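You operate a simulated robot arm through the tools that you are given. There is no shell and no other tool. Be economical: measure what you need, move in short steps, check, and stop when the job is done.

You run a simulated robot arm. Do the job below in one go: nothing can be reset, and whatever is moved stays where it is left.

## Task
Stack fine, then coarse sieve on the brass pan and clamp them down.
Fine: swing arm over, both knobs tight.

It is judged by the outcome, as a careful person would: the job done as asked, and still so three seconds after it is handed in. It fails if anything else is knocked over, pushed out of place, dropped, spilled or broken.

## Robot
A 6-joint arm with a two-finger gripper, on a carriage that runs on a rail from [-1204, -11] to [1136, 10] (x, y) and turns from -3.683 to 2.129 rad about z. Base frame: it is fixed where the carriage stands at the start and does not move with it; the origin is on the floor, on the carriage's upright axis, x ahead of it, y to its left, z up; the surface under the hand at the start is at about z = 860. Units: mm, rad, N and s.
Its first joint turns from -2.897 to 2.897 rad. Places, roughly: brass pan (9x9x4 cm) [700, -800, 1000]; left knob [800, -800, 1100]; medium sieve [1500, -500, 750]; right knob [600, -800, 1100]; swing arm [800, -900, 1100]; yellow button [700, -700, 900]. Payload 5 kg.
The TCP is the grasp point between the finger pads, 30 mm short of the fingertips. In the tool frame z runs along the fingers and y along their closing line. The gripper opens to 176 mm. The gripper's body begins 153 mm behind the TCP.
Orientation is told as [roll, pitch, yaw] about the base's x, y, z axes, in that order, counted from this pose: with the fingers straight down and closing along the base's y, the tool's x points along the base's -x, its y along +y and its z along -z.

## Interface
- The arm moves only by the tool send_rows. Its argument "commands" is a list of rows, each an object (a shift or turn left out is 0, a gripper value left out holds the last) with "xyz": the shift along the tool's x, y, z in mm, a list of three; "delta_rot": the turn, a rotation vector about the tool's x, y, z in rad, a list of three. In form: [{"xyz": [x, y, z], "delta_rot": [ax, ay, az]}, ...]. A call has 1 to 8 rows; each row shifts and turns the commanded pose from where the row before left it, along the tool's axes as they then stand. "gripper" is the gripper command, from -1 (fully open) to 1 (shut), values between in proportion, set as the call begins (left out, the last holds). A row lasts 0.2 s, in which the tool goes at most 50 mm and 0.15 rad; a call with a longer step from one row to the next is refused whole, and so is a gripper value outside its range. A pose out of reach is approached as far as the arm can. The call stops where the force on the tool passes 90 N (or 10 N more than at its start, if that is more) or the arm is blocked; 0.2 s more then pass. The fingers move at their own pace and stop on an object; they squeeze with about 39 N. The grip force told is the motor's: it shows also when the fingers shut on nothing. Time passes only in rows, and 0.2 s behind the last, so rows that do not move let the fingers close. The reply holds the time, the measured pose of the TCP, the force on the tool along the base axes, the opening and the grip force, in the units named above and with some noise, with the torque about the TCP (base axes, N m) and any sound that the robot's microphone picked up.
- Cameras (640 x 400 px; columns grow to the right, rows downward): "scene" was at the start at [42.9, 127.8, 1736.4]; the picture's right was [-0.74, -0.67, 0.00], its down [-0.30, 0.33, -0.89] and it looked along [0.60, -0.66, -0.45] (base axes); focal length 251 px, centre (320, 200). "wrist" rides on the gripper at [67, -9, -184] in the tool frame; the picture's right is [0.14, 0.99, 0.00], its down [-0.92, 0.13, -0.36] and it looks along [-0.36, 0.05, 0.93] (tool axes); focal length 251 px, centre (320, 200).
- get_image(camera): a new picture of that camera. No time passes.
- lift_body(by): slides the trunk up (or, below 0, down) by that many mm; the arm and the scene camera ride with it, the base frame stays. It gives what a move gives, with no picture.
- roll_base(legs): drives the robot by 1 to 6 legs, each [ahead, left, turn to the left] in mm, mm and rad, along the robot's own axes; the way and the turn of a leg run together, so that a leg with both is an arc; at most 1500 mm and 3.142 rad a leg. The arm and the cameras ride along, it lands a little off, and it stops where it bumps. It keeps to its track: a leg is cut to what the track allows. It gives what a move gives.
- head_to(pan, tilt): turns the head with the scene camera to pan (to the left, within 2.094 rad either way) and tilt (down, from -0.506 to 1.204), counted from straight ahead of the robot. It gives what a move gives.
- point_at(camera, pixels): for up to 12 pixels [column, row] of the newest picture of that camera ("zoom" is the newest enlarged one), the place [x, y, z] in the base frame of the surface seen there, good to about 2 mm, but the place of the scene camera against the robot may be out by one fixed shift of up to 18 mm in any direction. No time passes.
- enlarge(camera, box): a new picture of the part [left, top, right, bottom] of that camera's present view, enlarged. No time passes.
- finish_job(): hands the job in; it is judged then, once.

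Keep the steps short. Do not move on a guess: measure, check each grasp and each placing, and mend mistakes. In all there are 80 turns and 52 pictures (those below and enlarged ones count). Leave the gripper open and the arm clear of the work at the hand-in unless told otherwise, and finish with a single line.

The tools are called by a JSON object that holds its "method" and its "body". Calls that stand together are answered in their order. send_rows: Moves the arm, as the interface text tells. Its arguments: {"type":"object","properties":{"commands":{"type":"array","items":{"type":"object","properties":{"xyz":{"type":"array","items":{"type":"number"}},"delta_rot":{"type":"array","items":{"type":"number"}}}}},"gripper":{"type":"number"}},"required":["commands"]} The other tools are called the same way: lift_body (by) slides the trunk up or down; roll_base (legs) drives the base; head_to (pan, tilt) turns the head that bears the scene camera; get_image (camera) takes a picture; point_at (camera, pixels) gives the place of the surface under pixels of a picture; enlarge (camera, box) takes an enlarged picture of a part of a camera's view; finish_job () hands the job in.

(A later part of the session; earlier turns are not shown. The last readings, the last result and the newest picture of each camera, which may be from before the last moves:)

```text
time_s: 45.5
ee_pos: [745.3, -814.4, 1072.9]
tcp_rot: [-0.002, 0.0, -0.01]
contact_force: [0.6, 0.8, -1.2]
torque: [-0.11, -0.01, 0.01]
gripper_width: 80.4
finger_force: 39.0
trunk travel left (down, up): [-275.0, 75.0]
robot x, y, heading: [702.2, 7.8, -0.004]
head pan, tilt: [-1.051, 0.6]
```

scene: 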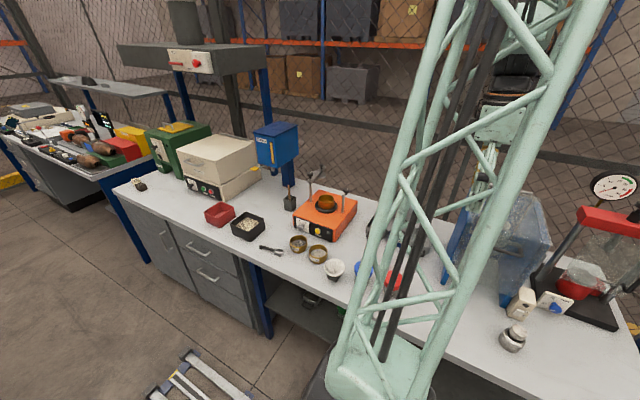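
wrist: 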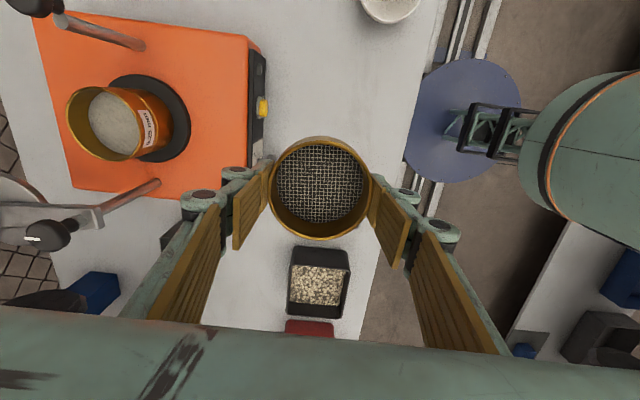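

It went in (z 1073, no force). Lower further to ~1063.

{"method": "send_rows", "body": {"commands": [{"xyz": [0, 0, 3]}, {"xyz": [0, 0, 3]}, {"xyz": [0, 0, 2]}, {"xyz": [0, 0, 1]}]}}

```text
time_s: 46.5
ee_pos: [744.5, -815.5, 1063.2]
tcp_rot: [0.001, 0.0, -0.009]
contact_force: [-0.2, 0.0, 2.6]
torque: [0.06, 0.1, 0.03]
gripper_width: 80.6
finger_force: 38.9
trunk travel left (down, up): [-275.0, 75.0]
robot x, y, heading: [703.5, 8.1, 0.004]
head pan, tilt: [-1.051, 0.6]
```

{"method": "send_rows", "body": {"commands": [{}, {}, {}], "gripper": -0.2}}

{"method": "send_rows", "body": {"commands": [{"xyz": [0, 0, -30]}, {"xyz": [0, 0, -45]}, {"xyz": [0, 0, -45]}, {"xyz": [0, 0, -45]}, {"xyz": [0, 45, 0]}, {"xyz": [0, 45, 0]}, {"xyz": [0, 45, 0]}, {}]}}

{"method": "get_image", "body": {"camera": "wrist"}}

{"method": "enlarge", "body": {"camera": "wrist", "box": [60, 60, 260, 240]}}

```text
time_s: 47.3
ee_pos: [745.1, -815.9, 1063.1]
tcp_rot: [0.0, 0.001, -0.009]
contact_force: [0.3, 0.4, -0.8]
torque: [-0.06, 0.02, 0.02]
gripper_width: 105.4
finger_force: 0.1
trunk travel left (down, up): [-275.0, 75.0]
robot x, y, heading: [706.2, 5.3, 0.002]
head pan, tilt: [-1.051, 0.6]
```

```text
time_s: 49.1
ee_pos: [744.5, -678.1, 1230.6]
tcp_rot: [-0.001, -0.001, -0.008]
contact_force: [-0.4, 1.1, -0.4]
torque: [-0.23, -0.02, 0.01]
gripper_width: 105.5
finger_force: 0.1
trunk travel left (down, up): [-275.0, 75.0]
robot x, y, heading: [701.1, 6.2, -0.004]
head pan, tilt: [-1.051, 0.6]
```

```text
19 pictures are left
```

wrist: 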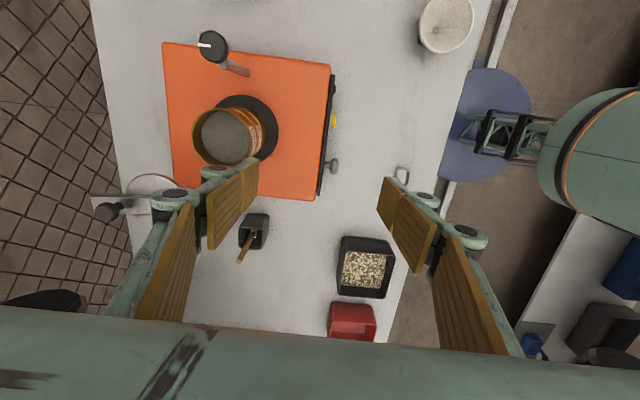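

```text
2.22 times, centred on (160, 150) of wrist
```

zoom: 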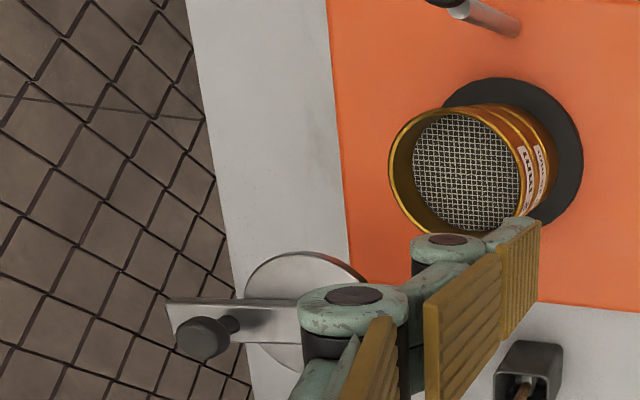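

{"method": "point_at", "body": {"camera": "zoom", "pixels": [[392, 170], [520, 190], [435, 113], [485, 234], [202, 338], [180, 330], [215, 355], [233, 322], [170, 302], [262, 345], [300, 258], [190, 310]]}}

```text
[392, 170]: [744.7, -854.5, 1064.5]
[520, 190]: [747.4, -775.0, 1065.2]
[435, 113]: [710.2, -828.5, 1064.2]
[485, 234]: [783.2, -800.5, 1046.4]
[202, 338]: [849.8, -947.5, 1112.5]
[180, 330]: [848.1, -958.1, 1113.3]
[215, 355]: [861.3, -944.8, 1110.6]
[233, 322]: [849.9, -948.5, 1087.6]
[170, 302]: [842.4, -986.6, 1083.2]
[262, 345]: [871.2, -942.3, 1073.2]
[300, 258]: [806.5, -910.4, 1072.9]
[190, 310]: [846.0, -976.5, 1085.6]
```

Both sieves seated (top ring z≈1065); the swing-arm handle is at (850,-948, top 1113), pivot (837.5,-807.5). Move above the handle.

{"method": "send_rows", "body": {"commands": [{"xyz": [-18, -45, 0]}, {"xyz": [-18, -45, 0]}, {"xyz": [-18, -45, 0]}, {"xyz": [-18, -45, 0]}, {"xyz": [-18, -45, 0]}, {"xyz": [-18, -45, 0]}, {}], "gripper": 0.318}}

{"method": "get_image", "body": {"camera": "wrist"}}

```text
time_s: 50.7
ee_pos: [852.4, -953.4, 1227.2]
tcp_rot: [0.0, 0.001, -0.01]
contact_force: [0.3, -1.4, -1.9]
torque: [0.2, 0.03, 0.0]
gripper_width: 59.9
finger_force: 0.1
trunk travel left (down, up): [-275.0, 75.0]
robot x, y, heading: [708.5, 4.0, 0.003]
head pan, tilt: [-1.051, 0.6]
```

```text
17 pictures are left
```

wrist: 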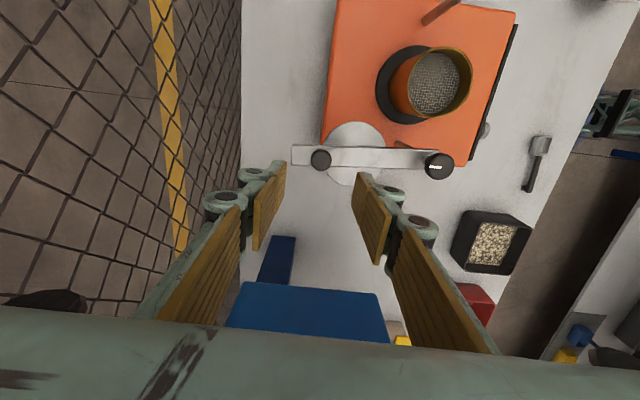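

{"method": "point_at", "body": {"camera": "wrist", "pixels": [[320, 159], [312, 159], [330, 159], [320, 150], [320, 169], [292, 155], [435, 165], [300, 295], [285, 245], [435, 148], [355, 125], [345, 183]]}}

```text
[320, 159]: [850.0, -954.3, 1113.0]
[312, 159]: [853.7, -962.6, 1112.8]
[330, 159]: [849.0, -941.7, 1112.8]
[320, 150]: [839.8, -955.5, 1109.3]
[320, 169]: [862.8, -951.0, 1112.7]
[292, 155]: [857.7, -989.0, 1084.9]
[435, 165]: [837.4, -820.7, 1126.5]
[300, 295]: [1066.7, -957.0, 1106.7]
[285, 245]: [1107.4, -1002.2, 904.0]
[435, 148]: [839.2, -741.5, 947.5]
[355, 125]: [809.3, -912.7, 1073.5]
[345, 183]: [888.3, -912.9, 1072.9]
```

{"method": "enlarge", "body": {"camera": "wrist", "box": [280, 110, 460, 200]}}

```text
3.56 times, centred on (370, 155) of wrist
```

zoom: 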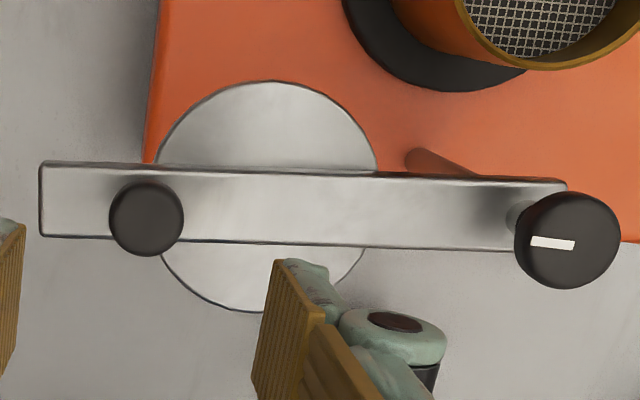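

{"method": "point_at", "body": {"camera": "zoom", "pixels": [[567, 240], [520, 240], [615, 240], [567, 196], [567, 284], [146, 217], [114, 217], [180, 217], [42, 200], [268, 83], [255, 308], [560, 180]]}}

```text
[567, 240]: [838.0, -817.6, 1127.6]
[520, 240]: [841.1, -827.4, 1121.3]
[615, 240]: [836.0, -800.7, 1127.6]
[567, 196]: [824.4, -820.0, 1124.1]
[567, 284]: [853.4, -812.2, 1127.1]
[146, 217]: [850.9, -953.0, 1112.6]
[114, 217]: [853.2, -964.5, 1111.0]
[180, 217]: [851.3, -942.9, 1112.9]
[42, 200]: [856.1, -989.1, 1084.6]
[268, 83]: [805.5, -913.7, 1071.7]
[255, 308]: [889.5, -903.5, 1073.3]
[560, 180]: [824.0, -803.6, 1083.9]
```

Handle (851,-953), pivot (838.5,-814.5), radius 139. Descend to TCP z≈1121 and grip the handle.

{"method": "send_rows", "body": {"commands": [{"xyz": [1, 0, 40]}, {"xyz": [0, 0, 40]}, {"xyz": [0, 0, 20]}, {"xyz": [0, 0, 6]}, {}]}}

{"method": "send_rows", "body": {"commands": [{}, {}, {}], "gripper": 1}}

```text
time_s: 51.9
ee_pos: [849.9, -951.1, 1121.3]
tcp_rot: [-0.001, -0.002, -0.009]
contact_force: [-0.4, -0.1, 0.6]
torque: [0.0, 0.01, 0.0]
gripper_width: 60.0
finger_force: 0.1
trunk travel left (down, up): [-275.0, 75.0]
robot x, y, heading: [702.4, 3.6, 0.002]
head pan, tilt: [-1.051, 0.6]
```

```text
time_s: 52.7
ee_pos: [851.1, -951.9, 1121.3]
tcp_rot: [0.0, 0.0, -0.009]
contact_force: [-0.1, 3.1, -1.1]
torque: [0.07, 0.0, -0.03]
gripper_width: 24.7
finger_force: 44.9
trunk travel left (down, up): [-275.0, 75.0]
robot x, y, heading: [704.2, 7.3, 0.001]
head pan, tilt: [-1.051, 0.6]
```

Gripped (24.7 mm). Swing the first two small arcs and check.

{"method": "send_rows", "body": {"commands": [{"xyz": [14.5, 0, 0]}, {"xyz": [14.5, 0.4, 0]}, {"xyz": [14.2, 2.5, 0]}, {"xyz": [14.1, 3.9, 0]}]}}

```text
time_s: 53.7
ee_pos: [791.0, -947.0, 1121.4]
tcp_rot: [-0.003, 0.0, -0.01]
contact_force: [-6.8, -15.9, -0.1]
torque: [-0.3, -0.84, 0.05]
gripper_width: 24.5
finger_force: 44.6
trunk travel left (down, up): [-275.0, 75.0]
robot x, y, heading: [702.1, 6.1, 0.001]
head pan, tilt: [-1.051, 0.6]
```

{"method": "send_rows", "body": {"commands": [{"xyz": [13.5, 5.5, 0]}, {"xyz": [12.8, 7.5, 0]}, {"xyz": [12, 8.5, 0]}, {"xyz": [11.3, 9.5, 0]}]}}

```text
time_s: 54.7
ee_pos: [739.5, -913.8, 1120.9]
tcp_rot: [0.0, 0.001, -0.011]
contact_force: [-28.5, -30.0, 3.1]
torque: [-0.54, 0.46, -0.16]
gripper_width: 24.8
finger_force: 45.6
trunk travel left (down, up): [-275.0, 75.0]
robot x, y, heading: [701.8, 4.8, -0.003]
head pan, tilt: [-1.051, 0.6]
```

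{"method": "get_image", "body": {"camera": "wrist"}}

```text
15 pictures are left
```

wrist: 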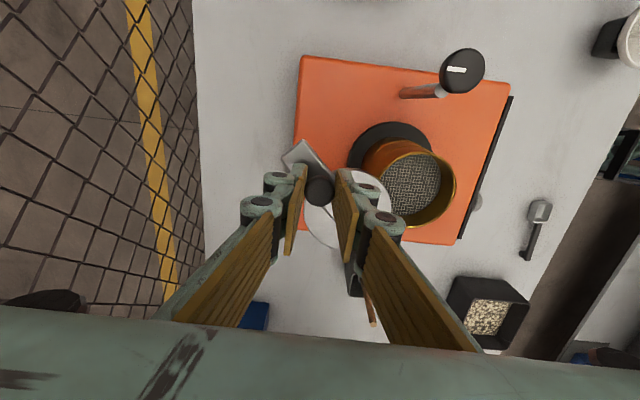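

The arm is swinging well; a radial load of ~40 N suggests moving 2-3 mm outward. Try and read.

{"method": "send_rows", "body": {"commands": [{"xyz": [2, -2, 0]}, {}]}}

```text
time_s: 55.3
ee_pos: [741.1, -914.4, 1121.2]
tcp_rot: [0.0, -0.002, -0.009]
contact_force: [-20.7, -22.1, 2.6]
torque: [-0.34, 0.48, -0.03]
gripper_width: 24.5
finger_force: 45.1
trunk travel left (down, up): [-275.0, 75.0]
robot x, y, heading: [702.3, 5.7, -0.001]
head pan, tilt: [-1.051, 0.6]
```

{"method": "send_rows", "body": {"commands": [{"xyz": [11.5, 7, 0]}, {"xyz": [11.2, 9.8, 0]}, {"xyz": [7.5, 12.5, 0]}, {"xyz": [6.2, 13.1, 0]}]}}

```text
time_s: 56.3
ee_pos: [707.5, -869.2, 1120.6]
tcp_rot: [0.001, -0.001, -0.007]
contact_force: [12.8, 7.0, -10.2]
torque: [0.17, -0.87, 0.19]
gripper_width: 24.5
finger_force: 45.1
trunk travel left (down, up): [-275.0, 75.0]
robot x, y, heading: [704.6, 3.6, 0.0]
head pan, tilt: [-1.051, 0.6]
```

{"method": "send_rows", "body": {"commands": [{"xyz": [3, 10, 0]}, {"xyz": [2, 10, 0]}, {"xyz": [1, 10, 0]}]}}

{"method": "send_rows", "body": {"commands": [{"xyz": [0.5, 8, 0]}, {"xyz": [0, 7, 0]}]}}

{"method": "get_image", "body": {"camera": "wrist"}}

```text
time_s: 57.1
ee_pos: [697.2, -841.4, 1123.5]
tcp_rot: [-0.001, 0.0, -0.011]
contact_force: [-6.5, -2.0, -11.7]
torque: [-0.14, 0.3, -0.03]
gripper_width: 24.6
finger_force: 45.3
trunk travel left (down, up): [-275.0, 75.0]
robot x, y, heading: [701.2, 3.6, -0.003]
head pan, tilt: [-1.051, 0.6]
```

```text
time_s: 57.7
ee_pos: [696.3, -828.5, 1122.8]
tcp_rot: [-0.003, 0.002, -0.009]
contact_force: [-22.3, -1.9, -2.0]
torque: [0.02, 0.92, 0.07]
gripper_width: 24.7
finger_force: 45.4
trunk travel left (down, up): [-275.0, 75.0]
robot x, y, heading: [700.8, 9.2, 0.006]
head pan, tilt: [-1.051, 0.6]
```

```text
14 pictures are left
```

wrist: 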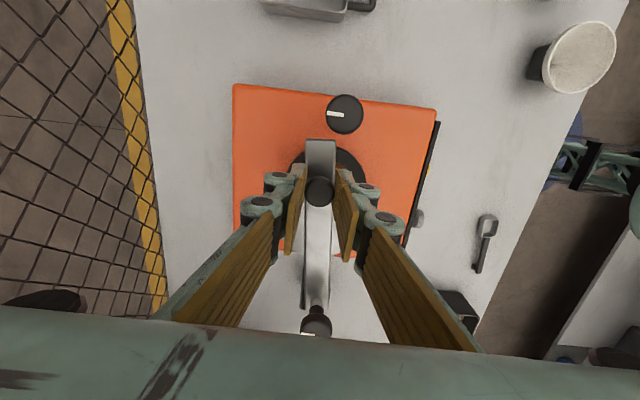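

{"method": "send_rows", "body": {"commands": [{"xyz": [3, 7, 0]}, {"xyz": [0, 6, 0]}, {}]}}

{"method": "enlarge", "body": {"camera": "wrist", "box": [240, 60, 440, 210]}}

```text
time_s: 58.5
ee_pos: [697.0, -813.0, 1124.0]
tcp_rot: [-0.003, -0.002, -0.009]
contact_force: [-13.2, -6.3, 10.3]
torque: [-0.1, 0.16, -0.03]
gripper_width: 24.4
finger_force: 44.8
trunk travel left (down, up): [-275.0, 75.0]
robot x, y, heading: [706.8, 5.8, 0.004]
head pan, tilt: [-1.051, 0.6]
```

```text
2.67 times, centred on (340, 135) of wrist
```

zoom: 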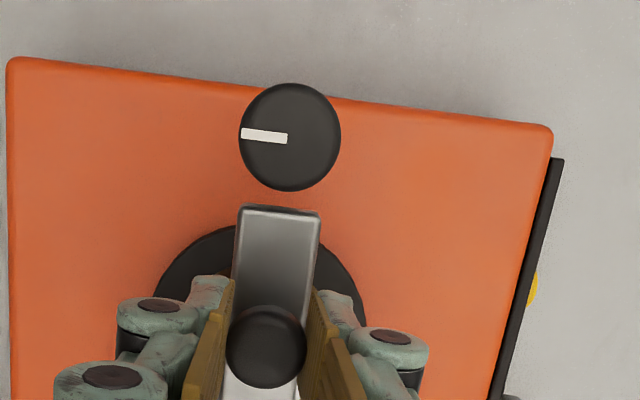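

The arm is over the stack, its tip at the right post. Release, rise, and inspect from a bit forward.

{"method": "send_rows", "body": {"commands": [{}, {}, {}], "gripper": 0.318}}

{"method": "send_rows", "body": {"commands": [{"xyz": [0, 0, -40]}, {"xyz": [20, 0, -40]}, {"xyz": [40, 0, -30]}, {}]}}

{"method": "get_image", "body": {"camera": "wrist"}}

```text
time_s: 59.3
ee_pos: [697.4, -812.9, 1121.3]
tcp_rot: [0.0, 0.001, -0.008]
contact_force: [0.2, 0.2, -0.3]
torque: [0.02, -0.02, -0.01]
gripper_width: 59.9
finger_force: 0.0
trunk travel left (down, up): [-275.0, 75.0]
robot x, y, heading: [701.1, 8.0, -0.007]
head pan, tilt: [-1.051, 0.6]
```

```text
time_s: 60.3
ee_pos: [637.3, -811.9, 1232.2]
tcp_rot: [-0.002, 0.001, -0.009]
contact_force: [-1.3, 0.6, 0.1]
torque: [-0.04, -0.17, 0.01]
gripper_width: 59.8
finger_force: 0.0
trunk travel left (down, up): [-275.0, 75.0]
robot x, y, heading: [703.4, 6.2, -0.0]
head pan, tilt: [-1.051, 0.6]
```

```text
12 pictures are left
```

wrist: 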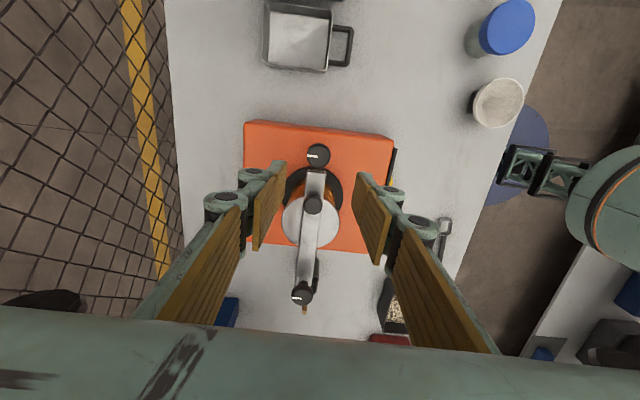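

{"method": "enlarge", "body": {"camera": "wrist", "box": [270, 130, 370, 310]}}

{"method": "point_at", "body": {"camera": "wrist", "pixels": [[318, 154], [307, 154], [329, 154], [318, 144], [318, 165], [316, 174], [305, 174], [327, 174], [314, 204], [304, 293], [287, 220], [340, 220]]}}

```text
2.22 times, centred on (320, 220) of wrist
```

zoom: 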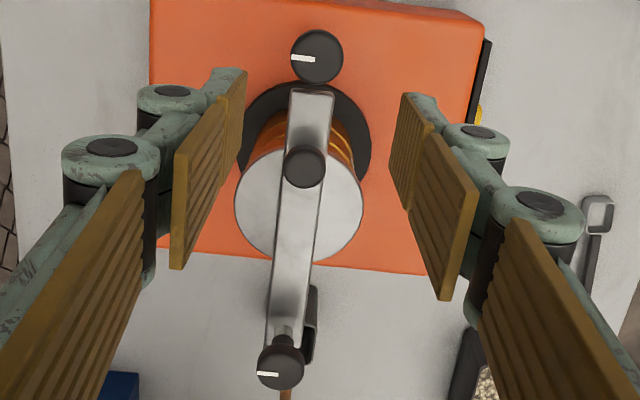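

```text
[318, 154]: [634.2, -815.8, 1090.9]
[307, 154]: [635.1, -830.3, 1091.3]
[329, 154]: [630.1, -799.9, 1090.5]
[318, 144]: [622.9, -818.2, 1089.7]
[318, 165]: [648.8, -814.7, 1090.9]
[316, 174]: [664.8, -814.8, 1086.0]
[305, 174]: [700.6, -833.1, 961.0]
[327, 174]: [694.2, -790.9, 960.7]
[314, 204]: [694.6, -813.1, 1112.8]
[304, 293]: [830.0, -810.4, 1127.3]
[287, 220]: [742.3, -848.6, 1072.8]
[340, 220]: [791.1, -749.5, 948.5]
```

Arm is over; the disc covers the stack. Now the right knob: centre (635.3,-815), top 1091. I'll pre-turn the hand −0.43 (about tool z), lower so the tips sit at ≈1074, close, then turn it clockwise.

{"method": "send_rows", "body": {"commands": [{"xyz": [2, -3, 0]}, {"delta_rot": [0, 0, -0.145], "xyz": [0, 0, 20]}, {"delta_rot": [0, 0, -0.145], "xyz": [0, 0, 20]}, {"delta_rot": [0, 0, -0.145], "xyz": [0, 0, 20]}, {}]}}

{"method": "enlarge", "body": {"camera": "wrist", "box": [220, 80, 420, 240]}}

```text
time_s: 61.5
ee_pos: [634.2, -815.6, 1171.3]
tcp_rot: [-0.001, 0.0, 0.426]
contact_force: [0.0, -0.6, -1.1]
torque: [0.06, -0.01, 0.02]
gripper_width: 60.2
finger_force: 0.1
trunk travel left (down, up): [-275.0, 75.0]
robot x, y, heading: [705.1, 8.9, -0.001]
head pan, tilt: [-1.051, 0.6]
```

```text
2.50 times, centred on (320, 160) of wrist
```

zoom: 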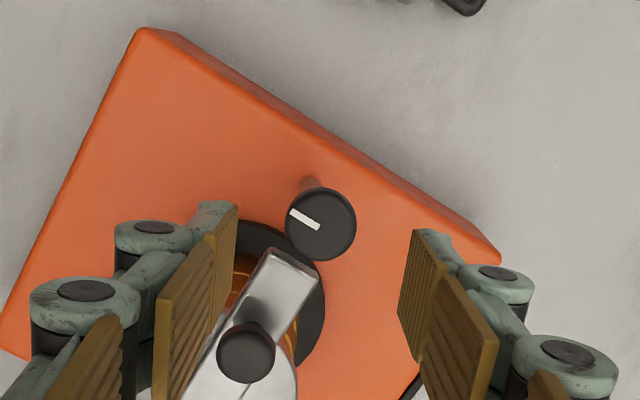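

{"method": "point_at", "body": {"camera": "zoom", "pixels": [[321, 225], [288, 225], [354, 225], [321, 191], [321, 258], [262, 252], [316, 278], [290, 262]]}}

{"method": "send_rows", "body": {"commands": [{"xyz": [0, 0, 30]}, {"xyz": [0, 0, 27]}, {"xyz": [0, 0, 10]}, {}]}}

```text
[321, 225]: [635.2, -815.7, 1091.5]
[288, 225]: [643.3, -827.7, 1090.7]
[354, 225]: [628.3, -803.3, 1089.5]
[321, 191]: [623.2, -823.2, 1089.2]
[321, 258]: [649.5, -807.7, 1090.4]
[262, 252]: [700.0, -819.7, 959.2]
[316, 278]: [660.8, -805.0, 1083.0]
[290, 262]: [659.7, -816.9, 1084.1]
```

```text
time_s: 62.5
ee_pos: [635.1, -816.6, 1104.8]
tcp_rot: [-0.001, 0.0, 0.426]
contact_force: [-0.3, 0.8, -0.2]
torque: [-0.01, 0.01, 0.0]
gripper_width: 60.3
finger_force: 0.1
trunk travel left (down, up): [-275.0, 75.0]
robot x, y, heading: [708.7, 4.7, 0.002]
head pan, tilt: [-1.051, 0.6]
```

Centred. Close and turn clockwise in small rows.

{"method": "send_rows", "body": {"commands": [{}, {}, {}], "gripper": 1}}

{"method": "send_rows", "body": {"commands": [{"delta_rot": [0, 0, 0.14]}, {"delta_rot": [0, 0, 0.14]}, {"delta_rot": [0, 0, 0.14]}]}}

{"method": "send_rows", "body": {"commands": [{"delta_rot": [0, 0, 0.14]}, {"delta_rot": [0, 0, 0.14]}, {"delta_rot": [0, 0, 0.14]}]}}

{"method": "enlarge", "body": {"camera": "wrist", "box": [220, 80, 420, 240]}}

```text
time_s: 63.3
ee_pos: [634.2, -815.4, 1106.1]
tcp_rot: [0.0, 0.0, 0.425]
contact_force: [-1.3, 6.8, -1.6]
torque: [0.23, 0.03, 0.0]
gripper_width: 30.6
finger_force: 45.3
trunk travel left (down, up): [-275.0, 75.0]
robot x, y, heading: [704.8, 2.2, -0.004]
head pan, tilt: [-1.051, 0.6]
```

```text
time_s: 64.1
ee_pos: [633.7, -813.3, 1103.5]
tcp_rot: [-0.001, 0.0, 0.005]
contact_force: [-2.2, 20.0, -0.6]
torque: [0.55, 0.04, 0.06]
gripper_width: 30.9
finger_force: 44.9
trunk travel left (down, up): [-275.0, 75.0]
robot x, y, heading: [706.6, 5.6, 0.002]
head pan, tilt: [-1.051, 0.6]
```

```text
time_s: 64.9
ee_pos: [634.8, -813.9, 1104.7]
tcp_rot: [-0.001, -0.001, -0.416]
contact_force: [-3.2, 33.7, -1.4]
torque: [0.9, 0.22, 0.11]
gripper_width: 30.7
finger_force: 45.1
trunk travel left (down, up): [-275.0, 75.0]
robot x, y, heading: [706.3, 1.7, 0.007]
head pan, tilt: [-1.051, 0.6]
```

```text
2.50 times, centred on (320, 160) of wrist
```

zoom: 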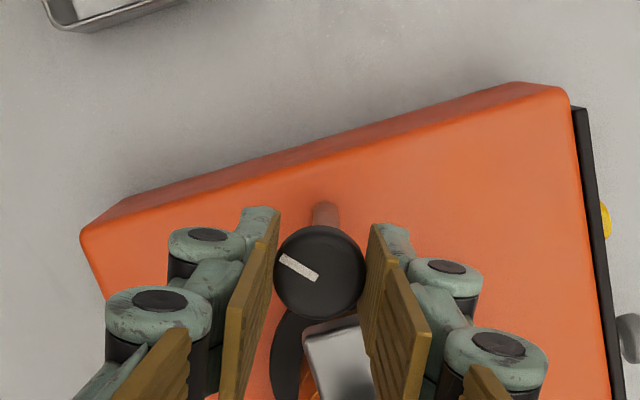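

The knob turned with the hand (mark moved ~48°) with low torque. Release, turn the hand back, and re-measure the knob.

{"method": "send_rows", "body": {"commands": [{}, {}, {}], "gripper": 0.318}}

{"method": "send_rows", "body": {"commands": [{"delta_rot": [0, 0, -0.14]}, {"delta_rot": [0, 0, -0.14]}, {"delta_rot": [0, 0, -0.14]}, {"delta_rot": [0, 0, -0.14]}, {"delta_rot": [0, 0, -0.14]}, {"delta_rot": [0, 0, -0.14]}, {}]}}

{"method": "enlarge", "body": {"camera": "wrist", "box": [220, 80, 420, 240]}}

{"method": "point_at", "body": {"camera": "zoom", "pixels": [[320, 270], [320, 235], [320, 310], [280, 270], [360, 270]]}}

```text
time_s: 65.7
ee_pos: [634.3, -817.9, 1104.4]
tcp_rot: [-0.004, -0.001, -0.412]
contact_force: [-0.2, -0.5, -0.1]
torque: [0.01, 0.04, -0.02]
gripper_width: 59.8
finger_force: 0.1
trunk travel left (down, up): [-275.0, 75.0]
robot x, y, heading: [700.2, 5.9, 0.003]
head pan, tilt: [-1.051, 0.6]
```

```text
time_s: 67.3
ee_pos: [635.0, -815.6, 1105.7]
tcp_rot: [-0.001, 0.001, 0.428]
contact_force: [-0.1, -0.4, -0.2]
torque: [0.01, 0.01, 0.01]
gripper_width: 60.2
finger_force: 0.1
trunk travel left (down, up): [-275.0, 75.0]
robot x, y, heading: [702.1, 7.5, -0.001]
head pan, tilt: [-1.051, 0.6]
```

```text
2.50 times, centred on (320, 160) of wrist
```

zoom: 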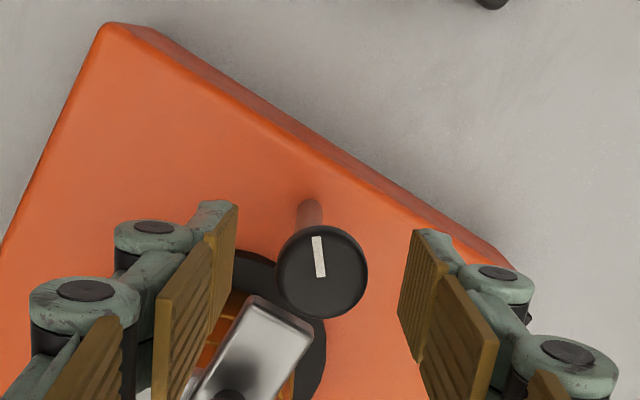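

```text
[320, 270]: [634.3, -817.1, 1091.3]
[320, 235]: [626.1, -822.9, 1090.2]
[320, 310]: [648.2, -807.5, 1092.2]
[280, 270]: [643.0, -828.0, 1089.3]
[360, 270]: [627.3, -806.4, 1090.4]
```

Knob rotates in place about its own axis and holds. Ratchet another stroke, watching torque.

{"method": "send_rows", "body": {"commands": [{}, {}, {}], "gripper": 1}}

{"method": "send_rows", "body": {"commands": [{"delta_rot": [0, 0, 0.14]}, {"delta_rot": [0, 0, 0.14]}, {"delta_rot": [0, 0, 0.14]}]}}

{"method": "send_rows", "body": {"commands": [{"delta_rot": [0, 0, 0.14]}, {"delta_rot": [0, 0, 0.14]}, {"delta_rot": [0, 0, 0.14]}]}}

{"method": "send_rows", "body": {"commands": [{}, {}, {}], "gripper": 0.318}}

{"method": "send_rows", "body": {"commands": [{"delta_rot": [0, 0, -0.14]}, {"delta_rot": [0, 0, -0.14]}, {"delta_rot": [0, 0, -0.14]}, {"delta_rot": [0, 0, -0.14]}, {"delta_rot": [0, 0, -0.14]}, {"delta_rot": [0, 0, -0.14]}, {}]}}

{"method": "enlarge", "body": {"camera": "wrist", "box": [220, 80, 420, 240]}}

```text
time_s: 68.1
ee_pos: [633.8, -815.5, 1105.3]
tcp_rot: [0.001, 0.0, 0.426]
contact_force: [-2.4, 8.9, -1.4]
torque: [0.26, 0.0, 0.05]
gripper_width: 30.7
finger_force: 45.4
trunk travel left (down, up): [-275.0, 75.0]
robot x, y, heading: [701.4, 5.0, -0.001]
head pan, tilt: [-1.051, 0.6]
```

```text
time_s: 68.9
ee_pos: [634.1, -814.3, 1105.5]
tcp_rot: [-0.001, -0.001, 0.003]
contact_force: [-4.9, 21.1, 3.9]
torque: [0.62, 0.2, 0.02]
gripper_width: 30.8
finger_force: 45.7
trunk travel left (down, up): [-275.0, 75.0]
robot x, y, heading: [701.7, 7.3, -0.001]
head pan, tilt: [-1.051, 0.6]
```

```text
time_s: 69.7
ee_pos: [634.3, -813.1, 1105.0]
tcp_rot: [0.0, 0.002, -0.416]
contact_force: [-6.0, 33.2, 3.6]
torque: [0.99, 0.35, 0.1]
gripper_width: 31.0
finger_force: 44.8
trunk travel left (down, up): [-275.0, 75.0]
robot x, y, heading: [705.0, 6.1, 0.002]
head pan, tilt: [-1.051, 0.6]
```

```text
time_s: 70.5
ee_pos: [634.8, -816.9, 1104.4]
tcp_rot: [-0.001, -0.002, -0.414]
contact_force: [-0.2, -0.3, -0.5]
torque: [-0.01, 0.0, 0.01]
gripper_width: 59.8
finger_force: 0.1
trunk travel left (down, up): [-275.0, 75.0]
robot x, y, heading: [702.0, 5.2, -0.002]
head pan, tilt: [-1.051, 0.6]
```

```text
time_s: 72.1
ee_pos: [634.6, -816.5, 1105.0]
tcp_rot: [0.0, 0.001, 0.427]
contact_force: [-0.7, -0.6, 0.0]
torque: [-0.02, -0.03, -0.01]
gripper_width: 60.1
finger_force: 0.0
trunk travel left (down, up): [-275.0, 75.0]
robot x, y, heading: [701.2, 5.3, 0.001]
head pan, tilt: [-1.051, 0.6]
```

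```text
2.50 times, centred on (320, 160) of wrist
```

zoom: 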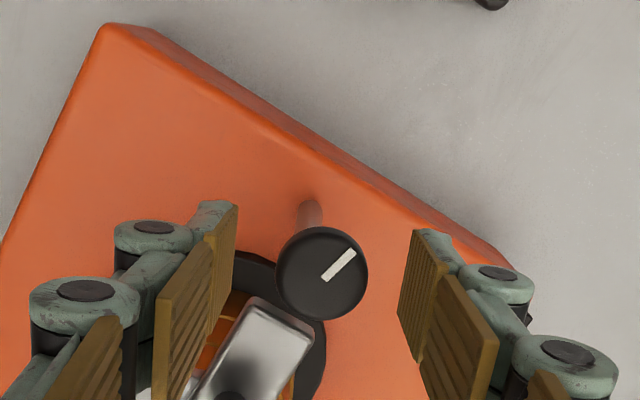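

Now ~96° turned. Continue the ratchet with a 3 mm y correction, two more strokes.

{"method": "send_rows", "body": {"commands": [{"xyz": [-1.2, 2.7, 0]}, {}, {}, {}], "gripper": 1}}

{"method": "send_rows", "body": {"commands": [{"delta_rot": [0, 0, 0.14]}, {"delta_rot": [0, 0, 0.14]}, {"delta_rot": [0, 0, 0.14]}]}}

{"method": "send_rows", "body": {"commands": [{"delta_rot": [0, 0, 0.14]}, {"delta_rot": [0, 0, 0.14]}, {"delta_rot": [0, 0, 0.14]}]}}

{"method": "send_rows", "body": {"commands": [{}, {}, {}], "gripper": 0.318}}

{"method": "send_rows", "body": {"commands": [{"delta_rot": [0, 0, -0.14]}, {"delta_rot": [0, 0, -0.14]}, {"delta_rot": [0, 0, -0.14]}, {"delta_rot": [0, 0, -0.14]}, {"delta_rot": [0, 0, -0.14]}, {"delta_rot": [0, 0, -0.14]}, {}]}}

{"method": "send_rows", "body": {"commands": [{}, {}, {}], "gripper": 1}}

{"method": "send_rows", "body": {"commands": [{"delta_rot": [0, 0, 0.14]}, {"delta_rot": [0, 0, 0.14]}, {"delta_rot": [0, 0, 0.14]}]}}

{"method": "send_rows", "body": {"commands": [{"delta_rot": [0, 0, 0.14]}, {"delta_rot": [0, 0, 0.14]}, {"delta_rot": [0, 0, 0.14]}]}}

{"method": "enlarge", "body": {"camera": "wrist", "box": [220, 80, 420, 240]}}

```text
time_s: 73.1
ee_pos: [633.8, -816.0, 1105.0]
tcp_rot: [-0.003, 0.0, 0.427]
contact_force: [1.2, -19.4, 1.5]
torque: [-0.61, 0.13, 0.0]
gripper_width: 31.1
finger_force: 44.7
trunk travel left (down, up): [-275.0, 75.0]
robot x, y, heading: [702.5, 7.0, -0.005]
head pan, tilt: [-1.051, 0.6]
```

```text
time_s: 73.9
ee_pos: [634.8, -814.3, 1103.5]
tcp_rot: [-0.002, 0.0, 0.004]
contact_force: [0.2, -22.1, 7.0]
torque: [-0.57, 0.17, -0.06]
gripper_width: 30.8
finger_force: 44.8
trunk travel left (down, up): [-275.0, 75.0]
robot x, y, heading: [701.5, 8.5, 0.001]
head pan, tilt: [-1.051, 0.6]
```

```text
time_s: 74.7
ee_pos: [634.5, -815.1, 1105.1]
tcp_rot: [-0.001, -0.001, -0.416]
contact_force: [-0.7, -19.3, 16.6]
torque: [-0.43, 0.14, -0.02]
gripper_width: 30.8
finger_force: 44.9
trunk travel left (down, up): [-275.0, 75.0]
robot x, y, heading: [704.3, 5.8, -0.003]
head pan, tilt: [-1.051, 0.6]
```

```text
time_s: 75.5
ee_pos: [635.4, -814.3, 1104.8]
tcp_rot: [0.001, 0.0, -0.414]
contact_force: [-0.1, -0.2, 0.0]
torque: [0.03, 0.01, 0.0]
gripper_width: 60.0
finger_force: 0.1
trunk travel left (down, up): [-275.0, 75.0]
robot x, y, heading: [704.7, 5.5, 0.003]
head pan, tilt: [-1.051, 0.6]
```

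```text
time_s: 77.1
ee_pos: [634.8, -814.2, 1103.1]
tcp_rot: [0.0, -0.001, 0.427]
contact_force: [-0.1, -1.0, -0.2]
torque: [0.05, 0.01, -0.03]
gripper_width: 60.0
finger_force: 0.1
trunk travel left (down, up): [-275.0, 75.0]
robot x, y, heading: [705.6, 6.7, 0.001]
head pan, tilt: [-1.051, 0.6]
```

```text
time_s: 77.9
ee_pos: [634.5, -814.9, 1103.3]
tcp_rot: [-0.001, -0.001, 0.425]
contact_force: [3.1, -18.2, -0.4]
torque: [-0.62, 0.1, -0.02]
gripper_width: 30.6
finger_force: 44.6
trunk travel left (down, up): [-275.0, 75.0]
robot x, y, heading: [703.5, 7.6, 0.001]
head pan, tilt: [-1.051, 0.6]
```

```text
time_s: 78.7
ee_pos: [635.1, -815.6, 1104.1]
tcp_rot: [0.001, 0.0, 0.003]
contact_force: [3.0, -20.3, -2.6]
torque: [-0.59, 0.2, -0.03]
gripper_width: 30.7
finger_force: 44.9
trunk travel left (down, up): [-275.0, 75.0]
robot x, y, heading: [703.9, 11.2, 0.002]
head pan, tilt: [-1.051, 0.6]
```

```text
time_s: 79.5
ee_pos: [633.0, -812.7, 1102.8]
tcp_rot: [0.001, 0.0, -0.417]
contact_force: [-2.0, -10.6, -2.0]
torque: [-0.11, 0.23, 0.41]
gripper_width: 31.1
finger_force: 45.1
trunk travel left (down, up): [-275.0, 75.0]
robot x, y, heading: [698.1, 6.2, -0.001]
head pan, tilt: [-1.051, 0.6]
```

```text
2.50 times, centred on (320, 160) of wrist
```

zoom: 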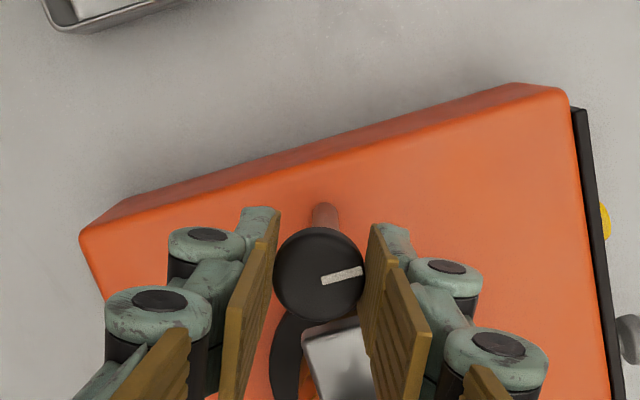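

Torque rose to 0.41 N·m near ~190°: probably the tight stop. One more stroke to confirm.

{"method": "send_rows", "body": {"commands": [{}, {}, {}], "gripper": 0.318}}

{"method": "send_rows", "body": {"commands": [{"delta_rot": [0, 0, -0.14]}, {"delta_rot": [0, 0, -0.14]}, {"delta_rot": [0, 0, -0.14]}, {"delta_rot": [0, 0, -0.14]}, {}]}}

{"method": "send_rows", "body": {"commands": [{}, {}, {}], "gripper": 1}}

{"method": "send_rows", "body": {"commands": [{"delta_rot": [0, 0, 0.1]}, {"delta_rot": [0, 0, 0.1]}]}}

{"method": "send_rows", "body": {"commands": [{"delta_rot": [0, 0, 0.1]}, {"delta_rot": [0, 0, 0.1]}]}}

```text
time_s: 80.3
ee_pos: [634.8, -813.7, 1105.4]
tcp_rot: [-0.001, 0.001, -0.413]
contact_force: [-0.1, 0.6, 0.1]
torque: [-0.01, 0.03, 0.01]
gripper_width: 60.1
finger_force: 0.0
trunk travel left (down, up): [-275.0, 75.0]
robot x, y, heading: [705.0, 6.5, 0.0]
head pan, tilt: [-1.051, 0.6]
```

```text
time_s: 81.5
ee_pos: [633.9, -812.9, 1103.9]
tcp_rot: [0.0, 0.0, 0.149]
contact_force: [0.0, 0.1, -0.7]
torque: [-0.01, -0.03, 0.01]
gripper_width: 59.9
finger_force: 0.0
trunk travel left (down, up): [-275.0, 75.0]
robot x, y, heading: [703.0, 6.4, 0.002]
head pan, tilt: [-1.051, 0.6]
```

```text
time_s: 82.3
ee_pos: [634.3, -814.2, 1104.6]
tcp_rot: [-0.001, 0.0, 0.148]
contact_force: [0.2, -15.5, 1.0]
torque: [-0.46, 0.09, 0.0]
gripper_width: 30.5
finger_force: 44.8
trunk travel left (down, up): [-275.0, 75.0]
robot x, y, heading: [702.7, 6.4, -0.001]
head pan, tilt: [-1.051, 0.6]
```

```text
time_s: 82.9
ee_pos: [635.9, -814.3, 1104.9]
tcp_rot: [-0.001, 0.002, -0.054]
contact_force: [7.7, -21.5, 3.5]
torque: [-0.48, -0.35, 0.37]
gripper_width: 31.0
finger_force: 45.2
trunk travel left (down, up): [-275.0, 75.0]
robot x, y, heading: [704.3, 4.3, 0.005]
head pan, tilt: [-1.051, 0.6]
```

```text
time_s: 83.5
ee_pos: [632.6, -814.3, 1106.0]
tcp_rot: [0.001, 0.0, -0.256]
contact_force: [1.2, -19.3, 1.5]
torque: [-0.49, 0.04, 0.52]
gripper_width: 30.8
finger_force: 44.9
trunk travel left (down, up): [-275.0, 75.0]
robot x, y, heading: [704.8, 4.9, 0.001]
head pan, tilt: [-1.051, 0.6]
```

Steady ~0.5 N·m: the knob is at its stop. Release, rise, and go above the left knob with the hand yawed to about +0.75.

{"method": "send_rows", "body": {"commands": [{}, {}, {}], "gripper": 0.318}}

{"method": "send_rows", "body": {"commands": [{"xyz": [0, 0, -40]}, {"xyz": [0, 0, -45]}, {"xyz": [0, 0, -40], "delta_rot": [0, 0, -0.128]}, {"delta_rot": [0, 0, -0.128]}, {}]}}

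{"method": "send_rows", "body": {"commands": [{"xyz": [-40, 0, 0]}, {"xyz": [-40, 0, 0]}, {"xyz": [-40, 0, 0]}, {"xyz": [-40, 0, 0]}, {"xyz": [-43, 0, 0]}, {}]}}

{"method": "get_image", "body": {"camera": "wrist"}}

```text
time_s: 84.3
ee_pos: [636.0, -812.4, 1105.0]
tcp_rot: [-0.001, 0.001, -0.256]
contact_force: [0.9, 0.1, 0.2]
torque: [0.0, -0.01, 0.02]
gripper_width: 59.8
finger_force: 0.0
trunk travel left (down, up): [-275.0, 75.0]
robot x, y, heading: [704.7, 3.1, 0.004]
head pan, tilt: [-1.051, 0.6]
```

```text
time_s: 85.5
ee_pos: [635.4, -814.1, 1230.3]
tcp_rot: [0.0, 0.0, 0.003]
contact_force: [0.0, -0.8, 0.0]
torque: [0.06, -0.02, 0.01]
gripper_width: 59.8
finger_force: 0.1
trunk travel left (down, up): [-275.0, 75.0]
robot x, y, heading: [705.1, 6.1, -0.003]
head pan, tilt: [-1.051, 0.6]
```

```text
time_s: 86.9
ee_pos: [841.2, -812.6, 1228.0]
tcp_rot: [-0.003, 0.001, 0.0]
contact_force: [1.4, -0.1, -0.8]
torque: [0.01, 0.13, -0.01]
gripper_width: 60.1
finger_force: 0.0
trunk travel left (down, up): [-275.0, 75.0]
robot x, y, heading: [702.9, 5.8, 0.002]
head pan, tilt: [-1.051, 0.6]
```

```text
5 pictures are left
```

wrist: 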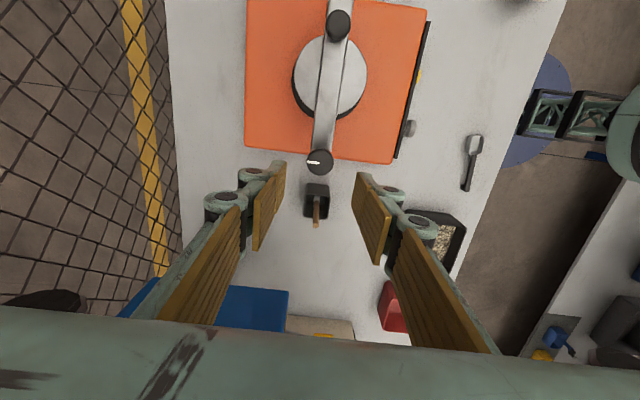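

{"method": "point_at", "body": {"camera": "wrist", "pixels": [[320, 161], [309, 161], [331, 161], [320, 151], [320, 172], [316, 224], [316, 215], [316, 200], [338, 22], [317, 98]]}}

```text
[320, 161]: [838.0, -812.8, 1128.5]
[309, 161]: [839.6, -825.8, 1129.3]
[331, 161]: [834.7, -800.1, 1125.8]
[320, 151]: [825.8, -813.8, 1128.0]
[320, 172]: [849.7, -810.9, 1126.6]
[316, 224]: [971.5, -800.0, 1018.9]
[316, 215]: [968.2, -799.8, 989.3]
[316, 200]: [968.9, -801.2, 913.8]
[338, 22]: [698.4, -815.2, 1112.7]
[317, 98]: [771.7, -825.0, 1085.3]
```

Left knob centre (838,-813), top 1128; brush is far away. Pre-turn and lower to z≈1140, then grip and turn clockwise.

{"method": "send_rows", "body": {"commands": [{"xyz": [3, 0, 0]}, {"delta_rot": [0, 0, -0.13]}, {"delta_rot": [0, 0, -0.13]}, {"delta_rot": [0, 0, -0.13]}, {"delta_rot": [0, 0, -0.13], "xyz": [0, 0, 30]}, {"delta_rot": [0, 0, -0.13], "xyz": [0, 0, 30]}, {"delta_rot": [0, 0, -0.13], "xyz": [0, 0, 28]}, {}]}}

{"method": "send_rows", "body": {"commands": [{}, {}, {}], "gripper": 1}}

{"method": "send_rows", "body": {"commands": [{"delta_rot": [0, 0, 0.13]}, {"delta_rot": [0, 0, 0.13]}, {"delta_rot": [0, 0, 0.13]}]}}

```text
time_s: 88.7
ee_pos: [834.8, -814.4, 1139.8]
tcp_rot: [-0.001, 0.0, 0.784]
contact_force: [-0.1, -0.6, -0.2]
torque: [0.11, 0.03, 0.01]
gripper_width: 59.8
finger_force: 0.0
trunk travel left (down, up): [-275.0, 75.0]
robot x, y, heading: [704.2, 5.3, 0.0]
head pan, tilt: [-1.051, 0.6]
```

```text
time_s: 89.5
ee_pos: [836.5, -815.4, 1140.9]
tcp_rot: [-0.001, 0.002, 0.783]
contact_force: [15.2, -18.3, 2.2]
torque: [-0.8, -0.25, -0.08]
gripper_width: 30.7
finger_force: 45.1
trunk travel left (down, up): [-275.0, 75.0]
robot x, y, heading: [705.8, 7.8, 0.001]
head pan, tilt: [-1.051, 0.6]
```

```text
time_s: 90.3
ee_pos: [835.8, -813.9, 1140.1]
tcp_rot: [-0.001, 0.0, 0.392]
contact_force: [16.2, -13.9, -0.9]
torque: [-0.57, -0.09, -0.06]
gripper_width: 30.7
finger_force: 44.5
trunk travel left (down, up): [-275.0, 75.0]
robot x, y, heading: [705.1, 1.9, 0.001]
head pan, tilt: [-1.051, 0.6]
```

{"method": "send_rows", "body": {"commands": [{"delta_rot": [0, 0, 0.13]}, {"delta_rot": [0, 0, 0.13]}, {"delta_rot": [0, 0, 0.13]}, {"delta_rot": [0, 0, 0.13]}]}}

{"method": "send_rows", "body": {"commands": [{"delta_rot": [0, 0, 0.13]}, {"delta_rot": [0, 0, 0.13]}, {"delta_rot": [0, 0, 0.13]}, {"delta_rot": [0, 0, 0.13]}]}}

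{"method": "enlarge", "body": {"camera": "wrist", "box": [200, 40, 440, 240]}}

```text
time_s: 91.3
ee_pos: [836.0, -812.9, 1140.9]
tcp_rot: [0.003, -0.002, -0.128]
contact_force: [17.4, -5.4, -12.2]
torque: [-0.13, -0.81, -0.01]
gripper_width: 30.9
finger_force: 45.0
trunk travel left (down, up): [-275.0, 75.0]
robot x, y, heading: [707.0, 5.5, -0.002]
head pan, tilt: [-1.051, 0.6]
```

```text
time_s: 92.3
ee_pos: [835.5, -811.4, 1140.0]
tcp_rot: [0.001, 0.002, -0.649]
contact_force: [22.9, 16.8, -21.9]
torque: [0.39, -0.57, 0.09]
gripper_width: 30.8
finger_force: 45.1
trunk travel left (down, up): [-275.0, 75.0]
robot x, y, heading: [703.7, 4.9, -0.002]
head pan, tilt: [-1.051, 0.6]
```

```text
2.00 times, centred on (320, 140) of wrist
```

zoom: 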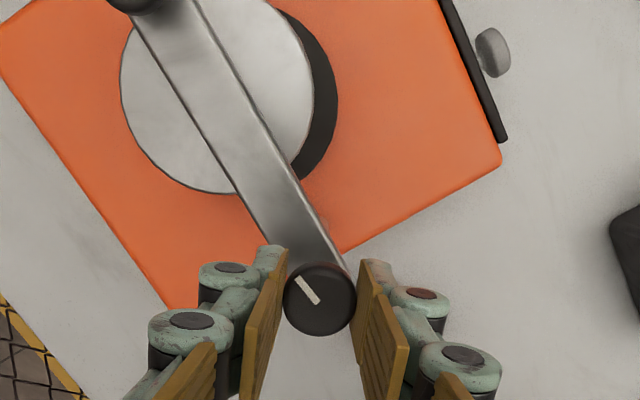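

The mark turned with the hand (~82°) and the arm stays put. Second stroke.

{"method": "send_rows", "body": {"commands": [{}, {}, {}], "gripper": 0.318}}

{"method": "send_rows", "body": {"commands": [{"delta_rot": [0, 0, -0.143]}, {"delta_rot": [0, 0, -0.143]}, {"delta_rot": [0, 0, -0.143]}, {"delta_rot": [0, 0, -0.143]}, {"delta_rot": [0, 0, -0.143]}]}}

{"method": "send_rows", "body": {"commands": [{"delta_rot": [0, 0, -0.143]}, {"delta_rot": [0, 0, -0.143]}, {"delta_rot": [0, 0, -0.143]}, {"delta_rot": [0, 0, -0.143]}, {"delta_rot": [0, 0, -0.143]}, {"xyz": [-2.5, 0, 2]}, {}]}}

{"method": "send_rows", "body": {"commands": [{}, {}, {}], "gripper": 1}}

{"method": "send_rows", "body": {"commands": [{"delta_rot": [0, 0, 0.13]}, {"delta_rot": [0, 0, 0.13]}, {"delta_rot": [0, 0, 0.13]}, {"delta_rot": [0, 0, 0.13]}]}}

{"method": "send_rows", "body": {"commands": [{"delta_rot": [0, 0, 0.13]}, {"delta_rot": [0, 0, 0.13]}, {"delta_rot": [0, 0, 0.13]}]}}

{"method": "send_rows", "body": {"commands": [{"delta_rot": [0, 0, 0.13]}, {"delta_rot": [0, 0, 0.13]}, {"delta_rot": [0, 0, 0.13]}]}}

```text
time_s: 93.1
ee_pos: [832.8, -812.2, 1142.2]
tcp_rot: [0.0, -0.002, -0.65]
contact_force: [-0.4, 0.3, -0.2]
torque: [-0.01, -0.01, -0.05]
gripper_width: 60.0
finger_force: 0.1
trunk travel left (down, up): [-275.0, 75.0]
robot x, y, heading: [700.6, 5.4, 0.0]
head pan, tilt: [-1.051, 0.6]
```

```text
time_s: 94.3
ee_pos: [834.1, -813.2, 1141.4]
tcp_rot: [0.0, 0.0, 0.07]
contact_force: [0.6, -0.2, -0.4]
torque: [0.03, -0.01, 0.0]
gripper_width: 60.1
finger_force: 0.0
trunk travel left (down, up): [-275.0, 75.0]
robot x, y, heading: [703.0, 9.0, 0.001]
head pan, tilt: [-1.051, 0.6]
```

```text
time_s: 95.9
ee_pos: [836.3, -811.2, 1140.3]
tcp_rot: [0.0, 0.0, 0.782]
contact_force: [0.2, 1.0, 0.4]
torque: [0.05, 0.01, 0.04]
gripper_width: 59.9
finger_force: 0.0
trunk travel left (down, up): [-275.0, 75.0]
robot x, y, heading: [704.3, 4.4, -0.005]
head pan, tilt: [-1.051, 0.6]
```

```text
time_s: 96.7
ee_pos: [837.2, -812.4, 1140.5]
tcp_rot: [0.0, 0.001, 0.781]
contact_force: [14.0, -19.7, -0.2]
torque: [-0.67, -0.3, -0.01]
gripper_width: 30.8
finger_force: 45.0
trunk travel left (down, up): [-275.0, 75.0]
robot x, y, heading: [706.0, 5.8, -0.001]
head pan, tilt: [-1.051, 0.6]
```

```text
time_s: 97.7
ee_pos: [838.6, -813.7, 1139.3]
tcp_rot: [-0.002, 0.0, 0.259]
contact_force: [20.2, -23.9, 5.4]
torque: [-0.63, -0.37, -0.04]
gripper_width: 30.8
finger_force: 44.9
trunk travel left (down, up): [-275.0, 75.0]
robot x, y, heading: [704.4, 7.0, 0.001]
head pan, tilt: [-1.051, 0.6]
```

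```text
time_s: 98.5
ee_pos: [837.7, -812.2, 1139.3]
tcp_rot: [-0.001, -0.001, -0.132]
contact_force: [22.0, -24.8, 11.6]
torque: [-0.85, -0.72, 0.0]
gripper_width: 30.9
finger_force: 45.4
trunk travel left (down, up): [-275.0, 75.0]
robot x, y, heading: [704.1, 7.4, 0.005]
head pan, tilt: [-1.051, 0.6]
```

```text
time_s: 99.3
ee_pos: [837.0, -812.3, 1139.3]
tcp_rot: [0.001, 0.0, -0.519]
contact_force: [13.3, -20.1, 13.9]
torque: [-0.34, 0.03, -0.02]
gripper_width: 30.8
finger_force: 45.3
trunk travel left (down, up): [-275.0, 75.0]
robot x, y, heading: [704.8, 3.6, -0.002]
head pan, tilt: [-1.051, 0.6]
```

No stop yet (~156°). Continue this stroke a little, then a third.

{"method": "send_rows", "body": {"commands": [{"delta_rot": [0, 0, 0.13]}, {"delta_rot": [0, 0, 0.13]}]}}

{"method": "send_rows", "body": {"commands": [{}, {}, {}], "gripper": 0.318}}

{"method": "send_rows", "body": {"commands": [{"delta_rot": [0, 0, -0.14]}, {"delta_rot": [0, 0, -0.14]}, {"delta_rot": [0, 0, -0.14]}, {"delta_rot": [0, 0, -0.14]}, {"delta_rot": [0, 0, -0.14]}, {"delta_rot": [0, 0, -0.14]}, {}]}}

{"method": "send_rows", "body": {"commands": [{}, {}, {}], "gripper": 1}}

{"method": "send_rows", "body": {"commands": [{"delta_rot": [0, 0, 0.13]}, {"delta_rot": [0, 0, 0.13]}, {"delta_rot": [0, 0, 0.13]}]}}

{"method": "send_rows", "body": {"commands": [{"delta_rot": [0, 0, 0.13]}, {"delta_rot": [0, 0, 0.13]}]}}

```text
time_s: 99.9
ee_pos: [837.2, -811.9, 1139.9]
tcp_rot: [-0.001, -0.002, -0.779]
contact_force: [13.6, -17.8, 17.0]
torque: [-0.33, -0.17, -0.01]
gripper_width: 30.9
finger_force: 45.0
trunk travel left (down, up): [-275.0, 75.0]
robot x, y, heading: [703.6, 6.5, -0.007]
head pan, tilt: [-1.051, 0.6]
```

```text
time_s: 100.7
ee_pos: [837.2, -810.0, 1138.8]
tcp_rot: [-0.001, 0.0, -0.779]
contact_force: [1.0, 0.9, -0.3]
torque: [0.02, 0.01, 0.0]
gripper_width: 60.3
finger_force: 0.1
trunk travel left (down, up): [-275.0, 75.0]
robot x, y, heading: [706.8, 4.7, 0.003]
head pan, tilt: [-1.051, 0.6]
```

```text
time_s: 102.3
ee_pos: [837.0, -810.5, 1140.1]
tcp_rot: [0.001, 0.0, 0.062]
contact_force: [0.5, 0.1, 0.1]
torque: [0.04, 0.0, 0.0]
gripper_width: 60.1
finger_force: 0.1
trunk travel left (down, up): [-275.0, 75.0]
robot x, y, heading: [702.9, 6.9, -0.002]
head pan, tilt: [-1.051, 0.6]
```

```text
time_s: 103.1
ee_pos: [836.5, -812.8, 1140.4]
tcp_rot: [0.0, -0.001, 0.062]
contact_force: [1.0, -18.8, 0.9]
torque: [-0.53, -0.08, -0.05]
gripper_width: 31.0
finger_force: 44.7
trunk travel left (down, up): [-275.0, 75.0]
robot x, y, heading: [701.3, 6.2, -0.003]
head pan, tilt: [-1.051, 0.6]
```

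```text
time_s: 103.9
ee_pos: [837.4, -811.6, 1138.6]
tcp_rot: [-0.001, 0.001, -0.332]
contact_force: [0.7, -23.8, 3.6]
torque: [-0.59, 0.02, 0.4]
gripper_width: 30.8
finger_force: 45.1
trunk travel left (down, up): [-275.0, 75.0]
robot x, y, heading: [704.2, 6.4, -0.002]
head pan, tilt: [-1.051, 0.6]
```

```text
time_s: 104.5
ee_pos: [835.7, -811.3, 1139.7]
tcp_rot: [0.002, 0.0, -0.592]
contact_force: [-6.4, -17.8, -1.9]
torque: [-0.33, 0.23, 0.44]
gripper_width: 30.8
finger_force: 44.4
trunk travel left (down, up): [-275.0, 75.0]
robot x, y, heading: [701.3, 6.7, 0.001]
head pan, tilt: [-1.051, 0.6]
```

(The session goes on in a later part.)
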